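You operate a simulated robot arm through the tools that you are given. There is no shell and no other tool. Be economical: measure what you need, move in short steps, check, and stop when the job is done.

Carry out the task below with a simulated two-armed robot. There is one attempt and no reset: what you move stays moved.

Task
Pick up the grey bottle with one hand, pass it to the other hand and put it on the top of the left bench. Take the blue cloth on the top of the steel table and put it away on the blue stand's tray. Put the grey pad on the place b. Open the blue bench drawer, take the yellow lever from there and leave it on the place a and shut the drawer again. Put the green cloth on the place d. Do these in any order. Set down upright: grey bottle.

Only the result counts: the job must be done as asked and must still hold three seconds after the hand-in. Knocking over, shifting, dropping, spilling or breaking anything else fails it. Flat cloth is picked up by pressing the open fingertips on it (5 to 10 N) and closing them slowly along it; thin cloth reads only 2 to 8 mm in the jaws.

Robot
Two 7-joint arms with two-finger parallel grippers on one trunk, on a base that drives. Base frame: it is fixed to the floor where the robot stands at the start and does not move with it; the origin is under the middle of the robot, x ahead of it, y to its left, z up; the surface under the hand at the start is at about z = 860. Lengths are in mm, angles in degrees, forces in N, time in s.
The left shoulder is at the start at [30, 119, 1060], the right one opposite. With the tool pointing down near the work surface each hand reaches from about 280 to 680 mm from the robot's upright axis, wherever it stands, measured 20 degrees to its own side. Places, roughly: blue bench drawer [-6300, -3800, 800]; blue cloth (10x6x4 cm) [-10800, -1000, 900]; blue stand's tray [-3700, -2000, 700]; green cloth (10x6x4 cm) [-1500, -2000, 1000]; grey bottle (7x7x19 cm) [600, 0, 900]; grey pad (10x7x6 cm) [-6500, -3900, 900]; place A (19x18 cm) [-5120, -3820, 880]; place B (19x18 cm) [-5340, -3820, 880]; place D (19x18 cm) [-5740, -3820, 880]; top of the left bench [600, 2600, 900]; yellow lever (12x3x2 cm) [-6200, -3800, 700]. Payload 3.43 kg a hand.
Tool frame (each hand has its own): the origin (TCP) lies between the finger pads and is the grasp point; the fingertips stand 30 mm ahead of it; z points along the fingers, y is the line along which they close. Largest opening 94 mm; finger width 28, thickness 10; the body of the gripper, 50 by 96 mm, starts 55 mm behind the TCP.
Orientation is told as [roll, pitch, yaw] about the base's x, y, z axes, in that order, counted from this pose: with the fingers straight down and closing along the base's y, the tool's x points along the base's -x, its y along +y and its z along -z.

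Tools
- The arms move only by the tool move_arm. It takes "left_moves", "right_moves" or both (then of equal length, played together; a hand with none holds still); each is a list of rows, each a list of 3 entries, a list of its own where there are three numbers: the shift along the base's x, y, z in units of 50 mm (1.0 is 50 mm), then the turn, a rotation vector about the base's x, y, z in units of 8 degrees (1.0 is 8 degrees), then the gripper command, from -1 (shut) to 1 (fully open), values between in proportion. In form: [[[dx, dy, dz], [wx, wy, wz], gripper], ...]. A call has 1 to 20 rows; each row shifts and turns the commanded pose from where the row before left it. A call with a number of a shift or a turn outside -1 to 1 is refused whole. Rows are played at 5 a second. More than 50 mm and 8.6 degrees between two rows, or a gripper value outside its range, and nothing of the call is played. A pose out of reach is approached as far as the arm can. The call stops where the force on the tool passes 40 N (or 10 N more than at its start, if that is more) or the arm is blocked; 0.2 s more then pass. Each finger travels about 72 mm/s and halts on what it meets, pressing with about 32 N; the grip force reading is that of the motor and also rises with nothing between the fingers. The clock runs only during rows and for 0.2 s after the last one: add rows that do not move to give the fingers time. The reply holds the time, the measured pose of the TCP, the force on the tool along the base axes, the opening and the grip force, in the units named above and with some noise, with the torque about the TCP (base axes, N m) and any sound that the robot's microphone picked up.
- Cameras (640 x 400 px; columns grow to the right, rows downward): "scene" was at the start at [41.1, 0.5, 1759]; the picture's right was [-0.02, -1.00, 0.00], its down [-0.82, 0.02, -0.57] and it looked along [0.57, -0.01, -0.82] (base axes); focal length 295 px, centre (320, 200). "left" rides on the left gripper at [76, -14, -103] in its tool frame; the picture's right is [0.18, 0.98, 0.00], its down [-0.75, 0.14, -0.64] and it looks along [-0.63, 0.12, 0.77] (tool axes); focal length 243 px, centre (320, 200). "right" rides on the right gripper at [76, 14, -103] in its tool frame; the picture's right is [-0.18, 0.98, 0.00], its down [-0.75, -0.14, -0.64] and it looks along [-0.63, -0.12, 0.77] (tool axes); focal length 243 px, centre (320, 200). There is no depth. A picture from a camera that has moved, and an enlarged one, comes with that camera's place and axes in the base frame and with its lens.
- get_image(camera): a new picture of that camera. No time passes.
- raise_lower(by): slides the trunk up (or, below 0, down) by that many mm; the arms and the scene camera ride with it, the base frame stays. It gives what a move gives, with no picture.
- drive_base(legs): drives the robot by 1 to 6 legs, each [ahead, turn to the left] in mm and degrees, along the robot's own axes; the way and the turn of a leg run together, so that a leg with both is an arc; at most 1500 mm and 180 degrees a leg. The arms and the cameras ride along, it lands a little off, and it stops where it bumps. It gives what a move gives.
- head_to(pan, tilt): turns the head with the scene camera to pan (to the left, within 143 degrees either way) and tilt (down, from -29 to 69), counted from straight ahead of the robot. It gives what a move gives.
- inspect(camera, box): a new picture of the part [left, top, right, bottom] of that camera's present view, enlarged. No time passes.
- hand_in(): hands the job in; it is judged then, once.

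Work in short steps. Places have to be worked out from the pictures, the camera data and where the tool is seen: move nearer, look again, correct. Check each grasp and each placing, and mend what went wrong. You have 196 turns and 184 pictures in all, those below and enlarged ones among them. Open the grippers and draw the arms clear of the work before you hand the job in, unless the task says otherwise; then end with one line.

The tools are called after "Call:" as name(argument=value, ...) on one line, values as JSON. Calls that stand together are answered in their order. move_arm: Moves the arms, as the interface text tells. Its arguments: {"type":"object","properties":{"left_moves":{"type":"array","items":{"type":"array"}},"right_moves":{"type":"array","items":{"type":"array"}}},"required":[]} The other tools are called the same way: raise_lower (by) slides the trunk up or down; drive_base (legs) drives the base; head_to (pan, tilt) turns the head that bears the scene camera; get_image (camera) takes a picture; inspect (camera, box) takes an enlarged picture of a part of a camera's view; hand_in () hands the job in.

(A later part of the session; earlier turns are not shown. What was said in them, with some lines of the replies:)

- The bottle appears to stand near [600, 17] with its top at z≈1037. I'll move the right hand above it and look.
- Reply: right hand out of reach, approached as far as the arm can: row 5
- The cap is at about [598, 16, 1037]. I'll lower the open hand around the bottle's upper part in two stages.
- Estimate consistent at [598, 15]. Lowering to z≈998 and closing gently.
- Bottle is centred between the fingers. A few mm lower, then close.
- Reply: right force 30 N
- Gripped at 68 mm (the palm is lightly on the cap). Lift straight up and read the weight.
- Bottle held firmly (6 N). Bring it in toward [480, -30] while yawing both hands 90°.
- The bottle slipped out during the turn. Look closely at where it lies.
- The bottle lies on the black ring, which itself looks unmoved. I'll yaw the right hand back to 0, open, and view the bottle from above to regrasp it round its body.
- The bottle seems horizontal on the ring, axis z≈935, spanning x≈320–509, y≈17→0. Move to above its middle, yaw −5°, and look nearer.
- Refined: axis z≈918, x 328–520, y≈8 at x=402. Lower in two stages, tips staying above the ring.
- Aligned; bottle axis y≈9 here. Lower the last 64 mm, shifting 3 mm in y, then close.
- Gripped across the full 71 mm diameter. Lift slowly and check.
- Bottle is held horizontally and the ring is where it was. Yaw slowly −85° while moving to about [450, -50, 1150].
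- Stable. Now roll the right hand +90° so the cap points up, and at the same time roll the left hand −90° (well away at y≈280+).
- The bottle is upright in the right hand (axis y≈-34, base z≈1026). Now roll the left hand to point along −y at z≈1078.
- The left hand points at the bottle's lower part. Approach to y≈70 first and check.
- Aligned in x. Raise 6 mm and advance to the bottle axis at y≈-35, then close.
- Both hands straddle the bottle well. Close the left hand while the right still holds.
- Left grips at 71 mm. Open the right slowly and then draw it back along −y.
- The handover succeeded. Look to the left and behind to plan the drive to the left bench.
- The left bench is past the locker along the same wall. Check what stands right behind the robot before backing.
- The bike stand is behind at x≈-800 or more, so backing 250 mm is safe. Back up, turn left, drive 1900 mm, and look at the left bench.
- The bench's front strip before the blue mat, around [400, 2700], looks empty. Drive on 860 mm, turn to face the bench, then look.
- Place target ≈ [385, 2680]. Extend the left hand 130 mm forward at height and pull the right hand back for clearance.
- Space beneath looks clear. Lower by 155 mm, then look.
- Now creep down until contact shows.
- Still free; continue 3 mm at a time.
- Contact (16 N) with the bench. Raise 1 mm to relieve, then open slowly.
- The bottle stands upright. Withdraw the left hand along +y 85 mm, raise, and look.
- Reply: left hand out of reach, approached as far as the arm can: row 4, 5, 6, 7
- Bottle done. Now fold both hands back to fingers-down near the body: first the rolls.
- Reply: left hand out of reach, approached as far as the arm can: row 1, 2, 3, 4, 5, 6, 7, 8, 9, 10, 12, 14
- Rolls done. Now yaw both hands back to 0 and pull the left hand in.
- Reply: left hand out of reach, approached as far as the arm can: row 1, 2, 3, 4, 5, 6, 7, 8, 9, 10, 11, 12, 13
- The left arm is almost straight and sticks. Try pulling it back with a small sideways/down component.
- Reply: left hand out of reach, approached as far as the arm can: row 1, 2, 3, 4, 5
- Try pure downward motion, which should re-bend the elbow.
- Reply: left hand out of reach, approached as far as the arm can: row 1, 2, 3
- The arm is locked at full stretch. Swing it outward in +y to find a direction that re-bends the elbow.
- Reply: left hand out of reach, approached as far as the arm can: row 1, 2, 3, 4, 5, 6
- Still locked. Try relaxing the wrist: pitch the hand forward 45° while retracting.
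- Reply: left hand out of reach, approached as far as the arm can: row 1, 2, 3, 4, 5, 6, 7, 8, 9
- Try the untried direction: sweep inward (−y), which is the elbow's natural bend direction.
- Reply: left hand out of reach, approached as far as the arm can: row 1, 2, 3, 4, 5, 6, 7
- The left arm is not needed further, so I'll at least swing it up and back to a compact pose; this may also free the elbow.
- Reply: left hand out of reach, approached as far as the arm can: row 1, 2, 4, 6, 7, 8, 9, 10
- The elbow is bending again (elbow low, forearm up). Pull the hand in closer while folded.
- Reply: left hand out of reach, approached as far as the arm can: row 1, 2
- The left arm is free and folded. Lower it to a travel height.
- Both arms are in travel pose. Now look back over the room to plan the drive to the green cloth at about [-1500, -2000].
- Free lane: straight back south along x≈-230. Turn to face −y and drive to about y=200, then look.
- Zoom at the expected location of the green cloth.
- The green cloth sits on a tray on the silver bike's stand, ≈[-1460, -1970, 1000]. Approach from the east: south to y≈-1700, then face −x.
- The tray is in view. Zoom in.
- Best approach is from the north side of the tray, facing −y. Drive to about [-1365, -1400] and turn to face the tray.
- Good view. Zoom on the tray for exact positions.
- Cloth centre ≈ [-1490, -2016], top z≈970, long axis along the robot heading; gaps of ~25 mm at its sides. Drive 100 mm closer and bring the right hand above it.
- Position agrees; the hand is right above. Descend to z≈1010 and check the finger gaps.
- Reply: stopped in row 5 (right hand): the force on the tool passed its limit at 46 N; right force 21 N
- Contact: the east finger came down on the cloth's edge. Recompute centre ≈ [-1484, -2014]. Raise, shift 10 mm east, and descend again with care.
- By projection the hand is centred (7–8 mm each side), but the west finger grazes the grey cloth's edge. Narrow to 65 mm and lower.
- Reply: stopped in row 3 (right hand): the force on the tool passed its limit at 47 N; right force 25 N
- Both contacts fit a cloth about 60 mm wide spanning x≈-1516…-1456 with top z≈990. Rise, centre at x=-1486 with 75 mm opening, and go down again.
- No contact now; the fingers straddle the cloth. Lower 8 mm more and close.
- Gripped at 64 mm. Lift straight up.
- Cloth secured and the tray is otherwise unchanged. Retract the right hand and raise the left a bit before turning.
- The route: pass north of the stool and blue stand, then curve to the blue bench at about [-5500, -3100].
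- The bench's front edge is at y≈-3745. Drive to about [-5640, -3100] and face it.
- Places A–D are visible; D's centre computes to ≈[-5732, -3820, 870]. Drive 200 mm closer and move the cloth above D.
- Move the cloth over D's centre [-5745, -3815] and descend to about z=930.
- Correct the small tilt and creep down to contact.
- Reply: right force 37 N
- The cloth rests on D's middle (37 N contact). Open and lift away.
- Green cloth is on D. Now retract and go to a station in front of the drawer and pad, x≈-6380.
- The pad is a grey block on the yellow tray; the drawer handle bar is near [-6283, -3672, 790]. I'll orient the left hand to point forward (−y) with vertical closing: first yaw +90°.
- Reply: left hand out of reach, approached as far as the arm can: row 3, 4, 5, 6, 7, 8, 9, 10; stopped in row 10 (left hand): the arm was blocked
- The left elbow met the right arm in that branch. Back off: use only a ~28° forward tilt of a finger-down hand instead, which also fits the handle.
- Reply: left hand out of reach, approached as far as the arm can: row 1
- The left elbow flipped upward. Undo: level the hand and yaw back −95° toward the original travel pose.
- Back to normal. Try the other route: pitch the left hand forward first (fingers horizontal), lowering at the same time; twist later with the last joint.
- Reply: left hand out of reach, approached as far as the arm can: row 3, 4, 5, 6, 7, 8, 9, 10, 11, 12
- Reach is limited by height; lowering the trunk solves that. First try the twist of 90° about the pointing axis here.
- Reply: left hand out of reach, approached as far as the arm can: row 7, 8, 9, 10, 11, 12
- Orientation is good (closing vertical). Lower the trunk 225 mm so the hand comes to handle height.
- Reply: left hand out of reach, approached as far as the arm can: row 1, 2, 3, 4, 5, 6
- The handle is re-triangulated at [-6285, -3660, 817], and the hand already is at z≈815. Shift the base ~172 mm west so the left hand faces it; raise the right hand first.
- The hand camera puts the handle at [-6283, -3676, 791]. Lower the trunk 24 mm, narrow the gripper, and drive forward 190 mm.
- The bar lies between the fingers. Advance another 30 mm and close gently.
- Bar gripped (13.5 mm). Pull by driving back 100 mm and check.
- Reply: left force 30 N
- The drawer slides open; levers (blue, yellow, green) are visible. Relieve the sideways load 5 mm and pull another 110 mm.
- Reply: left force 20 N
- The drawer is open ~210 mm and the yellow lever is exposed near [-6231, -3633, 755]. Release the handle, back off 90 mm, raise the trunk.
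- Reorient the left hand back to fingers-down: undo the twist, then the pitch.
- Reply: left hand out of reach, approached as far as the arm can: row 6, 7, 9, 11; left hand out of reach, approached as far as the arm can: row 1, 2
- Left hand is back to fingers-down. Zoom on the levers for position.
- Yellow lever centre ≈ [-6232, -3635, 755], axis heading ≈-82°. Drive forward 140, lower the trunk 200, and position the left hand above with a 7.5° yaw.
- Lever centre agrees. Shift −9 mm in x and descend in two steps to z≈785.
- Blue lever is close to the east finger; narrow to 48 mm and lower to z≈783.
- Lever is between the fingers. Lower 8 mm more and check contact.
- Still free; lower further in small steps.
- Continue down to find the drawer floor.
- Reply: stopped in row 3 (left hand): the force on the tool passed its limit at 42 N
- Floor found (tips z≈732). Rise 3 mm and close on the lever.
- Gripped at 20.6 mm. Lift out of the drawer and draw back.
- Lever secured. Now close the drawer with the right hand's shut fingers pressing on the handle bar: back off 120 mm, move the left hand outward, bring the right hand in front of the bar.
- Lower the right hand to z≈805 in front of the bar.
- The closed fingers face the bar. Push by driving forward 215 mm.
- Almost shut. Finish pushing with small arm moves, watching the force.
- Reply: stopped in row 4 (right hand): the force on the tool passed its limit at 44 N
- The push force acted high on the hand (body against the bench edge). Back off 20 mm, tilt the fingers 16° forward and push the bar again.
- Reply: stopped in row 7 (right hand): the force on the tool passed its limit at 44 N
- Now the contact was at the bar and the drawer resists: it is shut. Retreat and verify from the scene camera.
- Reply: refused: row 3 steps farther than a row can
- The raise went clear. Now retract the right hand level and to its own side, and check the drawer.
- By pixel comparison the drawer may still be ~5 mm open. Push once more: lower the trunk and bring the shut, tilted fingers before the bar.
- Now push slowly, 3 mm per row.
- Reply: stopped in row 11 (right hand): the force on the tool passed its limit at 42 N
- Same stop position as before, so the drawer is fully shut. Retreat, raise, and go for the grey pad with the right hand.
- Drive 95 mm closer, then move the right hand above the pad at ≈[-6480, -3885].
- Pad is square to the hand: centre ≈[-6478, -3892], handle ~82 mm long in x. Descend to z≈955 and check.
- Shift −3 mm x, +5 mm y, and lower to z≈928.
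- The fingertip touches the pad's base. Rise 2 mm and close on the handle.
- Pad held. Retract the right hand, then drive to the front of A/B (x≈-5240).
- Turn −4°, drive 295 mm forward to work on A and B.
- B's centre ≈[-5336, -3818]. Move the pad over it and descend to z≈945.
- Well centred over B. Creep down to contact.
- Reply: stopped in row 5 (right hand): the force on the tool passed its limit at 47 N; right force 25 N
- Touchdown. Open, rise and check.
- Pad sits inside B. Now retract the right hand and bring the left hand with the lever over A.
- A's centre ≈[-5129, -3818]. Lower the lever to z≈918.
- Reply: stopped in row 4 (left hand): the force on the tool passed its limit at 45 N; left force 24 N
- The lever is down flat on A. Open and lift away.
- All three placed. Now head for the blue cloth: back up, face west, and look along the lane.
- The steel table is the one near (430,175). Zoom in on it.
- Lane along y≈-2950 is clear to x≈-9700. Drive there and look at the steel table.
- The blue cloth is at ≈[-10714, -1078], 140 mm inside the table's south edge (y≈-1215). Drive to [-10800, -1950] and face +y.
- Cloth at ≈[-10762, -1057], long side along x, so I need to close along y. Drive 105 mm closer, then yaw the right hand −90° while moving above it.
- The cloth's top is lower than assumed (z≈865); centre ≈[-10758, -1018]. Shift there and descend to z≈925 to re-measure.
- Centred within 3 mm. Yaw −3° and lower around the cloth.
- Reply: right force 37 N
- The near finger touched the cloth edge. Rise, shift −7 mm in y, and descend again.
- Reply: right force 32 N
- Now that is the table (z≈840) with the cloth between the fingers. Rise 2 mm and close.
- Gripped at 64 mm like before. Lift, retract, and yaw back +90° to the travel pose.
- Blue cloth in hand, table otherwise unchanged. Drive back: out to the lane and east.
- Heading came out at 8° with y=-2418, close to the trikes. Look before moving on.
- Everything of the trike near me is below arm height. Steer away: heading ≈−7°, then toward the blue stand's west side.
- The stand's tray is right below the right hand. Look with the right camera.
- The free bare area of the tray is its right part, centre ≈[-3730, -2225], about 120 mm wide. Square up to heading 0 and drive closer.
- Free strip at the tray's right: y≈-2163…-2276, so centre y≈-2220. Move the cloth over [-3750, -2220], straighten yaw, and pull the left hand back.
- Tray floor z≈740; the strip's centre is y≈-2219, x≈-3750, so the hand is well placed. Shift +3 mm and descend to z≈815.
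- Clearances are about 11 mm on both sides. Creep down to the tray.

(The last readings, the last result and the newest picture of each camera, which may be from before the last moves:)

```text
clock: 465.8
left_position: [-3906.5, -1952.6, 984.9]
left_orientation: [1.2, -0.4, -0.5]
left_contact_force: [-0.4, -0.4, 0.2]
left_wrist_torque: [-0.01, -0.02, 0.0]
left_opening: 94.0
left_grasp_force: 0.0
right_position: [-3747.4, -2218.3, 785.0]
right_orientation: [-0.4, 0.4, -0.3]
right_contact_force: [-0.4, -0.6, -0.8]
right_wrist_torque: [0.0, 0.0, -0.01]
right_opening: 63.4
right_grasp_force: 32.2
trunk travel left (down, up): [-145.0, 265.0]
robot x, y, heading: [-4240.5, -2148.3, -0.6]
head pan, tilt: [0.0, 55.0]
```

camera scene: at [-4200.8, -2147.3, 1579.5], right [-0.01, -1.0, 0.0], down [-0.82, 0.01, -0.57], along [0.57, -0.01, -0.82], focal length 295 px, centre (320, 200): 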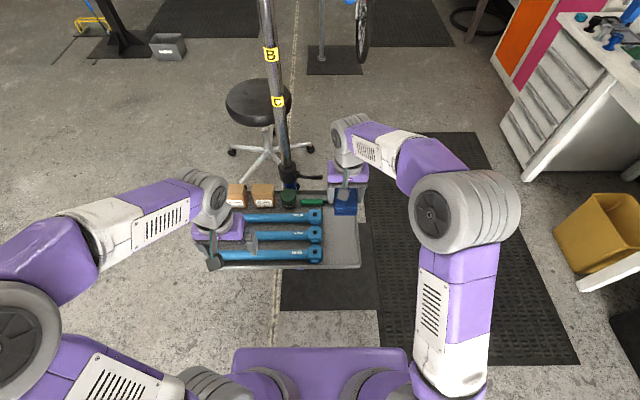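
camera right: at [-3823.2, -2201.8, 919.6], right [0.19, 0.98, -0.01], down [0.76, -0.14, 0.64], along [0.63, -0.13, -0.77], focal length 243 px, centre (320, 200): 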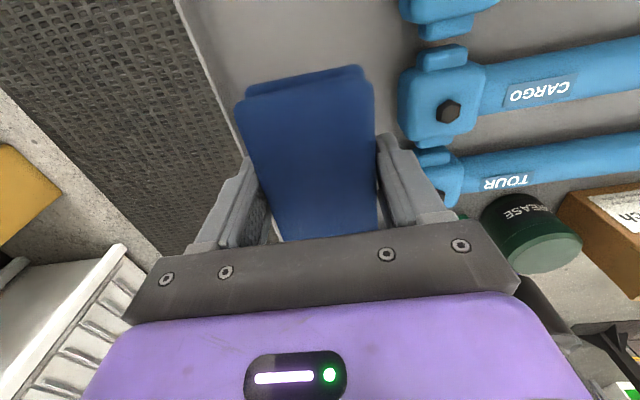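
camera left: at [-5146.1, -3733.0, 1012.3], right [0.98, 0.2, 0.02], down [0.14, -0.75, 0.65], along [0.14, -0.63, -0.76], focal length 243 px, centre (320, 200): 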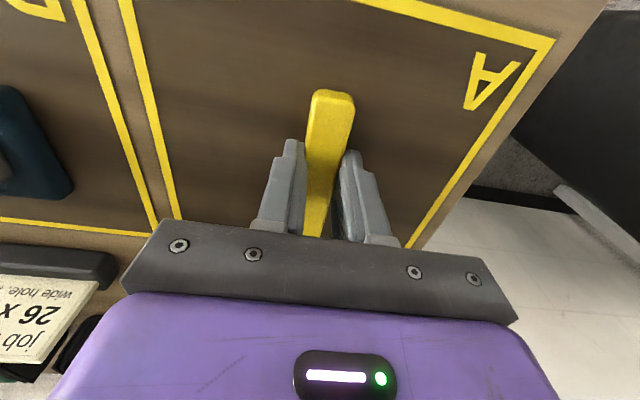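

Call:
move_arm(right_moves=[[[0, 0, -0.12], [0, 0, 0], -1], [[0, 0, -0.1], [0, 0, 0], -1], [[0, 0, -0.1], [0, 0, 0], -1], [[0, 0, -0.1], [0, 0, 0], -1], [[0, 0, 0], [0, 0, 0], -1]])

Call:
get_image(camera="right")

```text
clock: 466.7
left_position: [-3907.1, -1953.2, 986.3]
left_orientation: [1.2, -0.7, -0.4]
left_contact_force: [-1.1, -0.5, -0.5]
left_wrist_torque: [-0.01, 0.02, 0.0]
left_opening: 93.9
left_grasp_force: 0.2
right_position: [-3748.9, -2218.8, 768.5]
right_orientation: [-0.3, 0.1, -0.2]
right_contact_force: [-9.2, -3.4, 18.4]
right_wrist_torque: [0.58, 0.37, 0.3]
right_opening: 63.7
right_grasp_force: 31.1
trunk travel left (down, up): [-145.0, 265.0]
robot x, y, heading: [-4242.4, -2151.6, -0.6]
head pan, tilt: [0.0, 55.0]
stopped in row 4 (right hand): the force on the tool passed its limit at 47 N (the readings are from after the stop); the commanded pose is now the measured one
```

```text
24 pictures are left
camera right: at [-3825.3, -2202.6, 873.0], right [0.19, 0.98, -0.01], down [0.75, -0.14, 0.64], along [0.63, -0.13, -0.77], focal length 243 px, centre (320, 200)
```

right: 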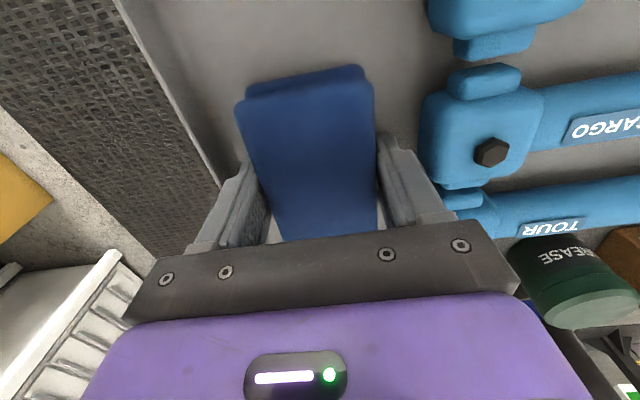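

Floor contact at the expected height. Open just enough (to ~72 mm) and rise straight up.

Call:
move_arm(right_moves=[[[0, 0, 0.03], [0, 0, 0], 0.45], [[0, 0, 0], [0, 0, 0], 0.53], [[0, 0, 0], [0, 0, 0], 0.53], [[0, 0, 0.2], [0, 0, 0], 0.53], [[0, 0, 0.5], [0, 0, 0], 0.53], [[0, 0, 0.8], [0, 0, 0], 0.53], [[0, 0, 0.9], [0, 0, 0], 0.8], [[0, 0, 0.9], [0, 0, 0], 1], [[0, 0, 0.9], [0, 0, 0], 1], [[0, 0, 0], [0, 0, 0], 1]])

Call:
get_image(camera="right")

Call:
get_image(camera="scene")

```text
clock: 468.9
left_position: [-3906.9, -1952.0, 984.4]
left_orientation: [1.2, -0.3, -0.6]
left_contact_force: [0.6, -0.4, 0.2]
left_wrist_torque: [0.02, -0.01, 0.02]
left_opening: 94.0
left_grasp_force: 0.1
right_position: [-3745.4, -2217.8, 977.7]
right_orientation: [-0.3, 0.2, -0.2]
right_contact_force: [0.0, 0.4, 0.2]
right_wrist_torque: [-0.01, 0.01, 0.0]
right_opening: 94.1
right_grasp_force: 0.1
trunk travel left (down, up): [-145.0, 265.0]
robot x, y, heading: [-4239.0, -2149.4, -0.9]
head pan, tilt: [0.0, 55.0]
```

```text
23 pictures are left
camera right: at [-3820.8, -2203.4, 1082.0], right [0.19, 0.98, -0.01], down [0.75, -0.14, 0.64], along [0.63, -0.13, -0.77], focal length 243 px, centre (320, 200)
```

right: 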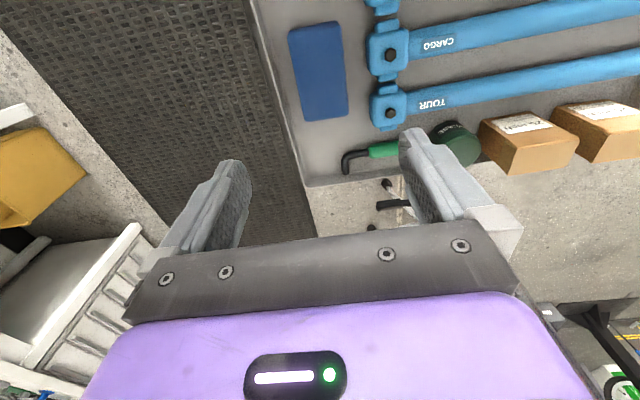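

```text
22 pictures are left
camera scene: at [-4200.5, -2147.3, 1579.3], right [-0.01, -1.0, 0.0], down [-0.82, 0.01, -0.57], along [0.57, -0.01, -0.82], focal length 295 px, centre (320, 200)
```

scene: 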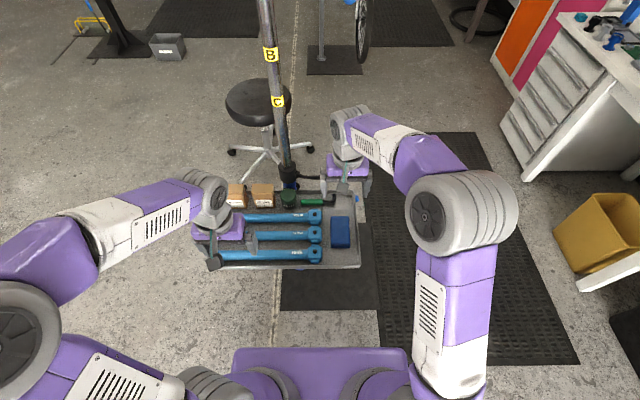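

The blue cloth lies neatly in the tray with nothing else moved. Draw the arms clear and back away from the stand.

Call:
move_arm(right_moves=[[[-0.3, 0, 0.6], [0, 0, 0], 1], [[-0.6, -0.2, 0.6], [0, 0, 0], 1], [[-0.8, -0.2, 0.2], [0, 0, 0], 1], [[-0.6, -0.2, 0], [0, 0, 0], 1], [[0, 0, 0], [0, 0, 0], 1]])

Call:
drive_base(legs=[[-250, 0]])

Call:
get_image(camera="scene")

```text
clock: 470.1
left_position: [-3905.3, -1952.4, 984.0]
left_orientation: [1.2, -0.4, -0.5]
left_contact_force: [0.6, 0.4, 0.1]
left_wrist_torque: [-0.01, 0.01, -0.01]
left_opening: 94.1
left_grasp_force: 0.1
right_position: [-3859.2, -2247.1, 1046.4]
right_orientation: [-0.4, 0.2, -0.5]
right_contact_force: [0.1, -1.0, 0.0]
right_wrist_torque: [-0.01, 0.02, 0.01]
right_opening: 93.9
right_grasp_force: 0.1
trunk travel left (down, up): [-145.0, 265.0]
robot x, y, heading: [-4243.1, -2148.8, -0.8]
head pan, tilt: [0.0, 55.0]
```

```text
clock: 471.9
left_position: [-4158.4, -1948.4, 985.5]
left_orientation: [1.3, -0.5, -0.4]
left_contact_force: [-0.7, 0.2, 1.2]
left_wrist_torque: [0.0, -0.01, 0.0]
left_opening: 94.2
left_grasp_force: 0.0
right_position: [-4111.9, -2244.5, 1045.1]
right_orientation: [-0.3, 0.0, -0.2]
right_contact_force: [-0.7, -0.1, -0.2]
right_wrist_torque: [-0.03, -0.03, 0.03]
right_opening: 94.0
right_grasp_force: 0.0
trunk travel left (down, up): [-145.0, 265.0]
robot x, y, heading: [-4495.9, -2145.9, -1.0]
head pan, tilt: [0.0, 55.0]
```

```text
21 pictures are left
camera scene: at [-4453.2, -2144.0, 1579.4], right [-0.01, -1.0, 0.0], down [-0.82, 0.01, -0.57], along [0.57, -0.01, -0.82], focal length 295 px, centre (320, 200)
```

scene: 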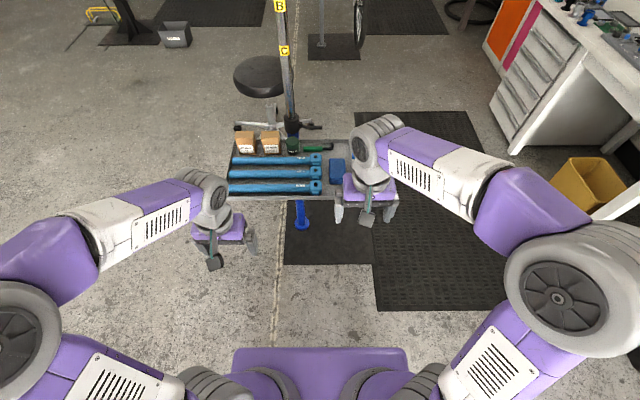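

One last check of the drawer and the places from here with the head.

Call:
head_to(pan=-133, tilt=18)

Call:
get_image(camera="scene")

```text
clock: 474.1
left_position: [-4158.1, -1949.3, 984.6]
left_orientation: [1.2, -0.4, -0.5]
left_contact_force: [0.5, 0.3, -0.2]
left_wrist_torque: [0.04, -0.02, 0.01]
left_opening: 94.0
left_grasp_force: 0.1
right_position: [-4112.1, -2243.6, 1046.1]
right_orientation: [-0.4, 0.1, -0.2]
right_contact_force: [0.2, 0.3, 0.7]
right_wrist_torque: [0.02, -0.02, 0.02]
right_opening: 94.0
right_grasp_force: 0.0
trunk travel left (down, up): [-145.0, 265.0]
robot x, y, heading: [-4489.9, -2142.2, -0.8]
head pan, tilt: [-133.0, 18.0]
```

```text
20 pictures are left
camera scene: at [-4588.8, -2210.5, 1634.7], right [-0.72, 0.69, 0.0], down [0.21, 0.22, -0.95], along [-0.66, -0.69, -0.31], focal length 295 px, centre (320, 200)
```

scene: 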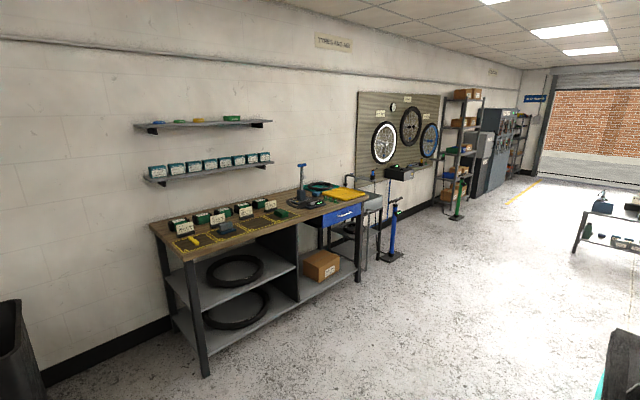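

Call:
inspect(camera="scene", box=[150, 170, 390, 290])

Call:
inspect(camera="scene", box=[300, 185, 380, 245])

```text
2.67 times, centred on (270, 230) of scene
camera zoom: at [-4588.8, -2210.5, 1634.7], right [-0.72, 0.69, 0.0], down [0.21, 0.22, -0.95], along [-0.66, -0.69, -0.31], focal length 786 px, centre (453, 120)
```

zoom: 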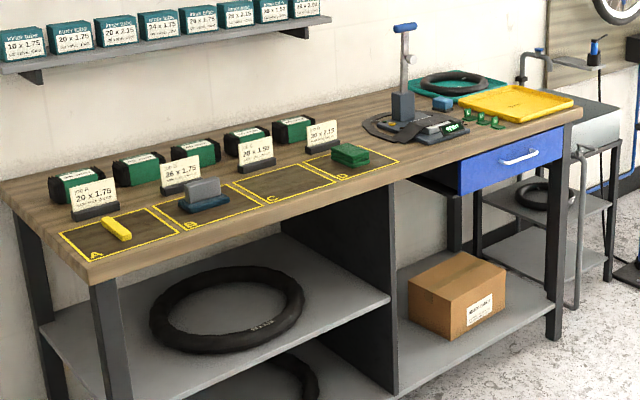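

```text
6.67 times, centred on (340, 215) of scene
camera zoom: at [-4588.8, -2210.5, 1634.7], right [-0.72, 0.69, 0.0], down [0.21, 0.22, -0.95], along [-0.66, -0.69, -0.31], focal length 1966 px, centre (187, 100)
```

zoom: 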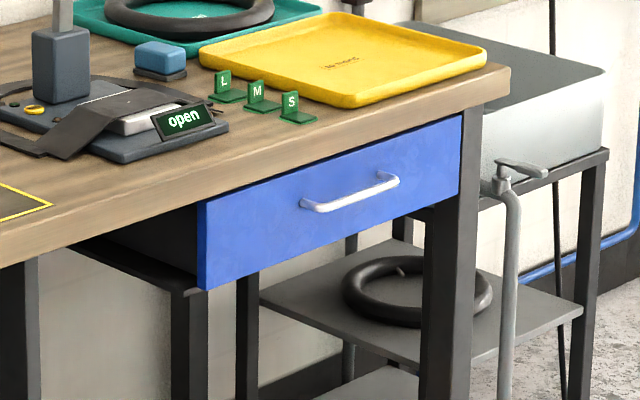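

Everything is in place: lever on A, pad on B, green cloth on D, drawer shut, blue cloth in the tray, and the bottle upright on the left bench. The arms are clear, so I'm handing in.

Call:
hand_in()

```text
The job is handed in.
```

I handed the job in with all five parts done, though I dropped the grey bottle once during the first turn. It landed on the black ring on the start bench; by eye the ring did not move. I then picked the bottle up again, passed it from the right hand to the left, and stood it upright on the left bench.
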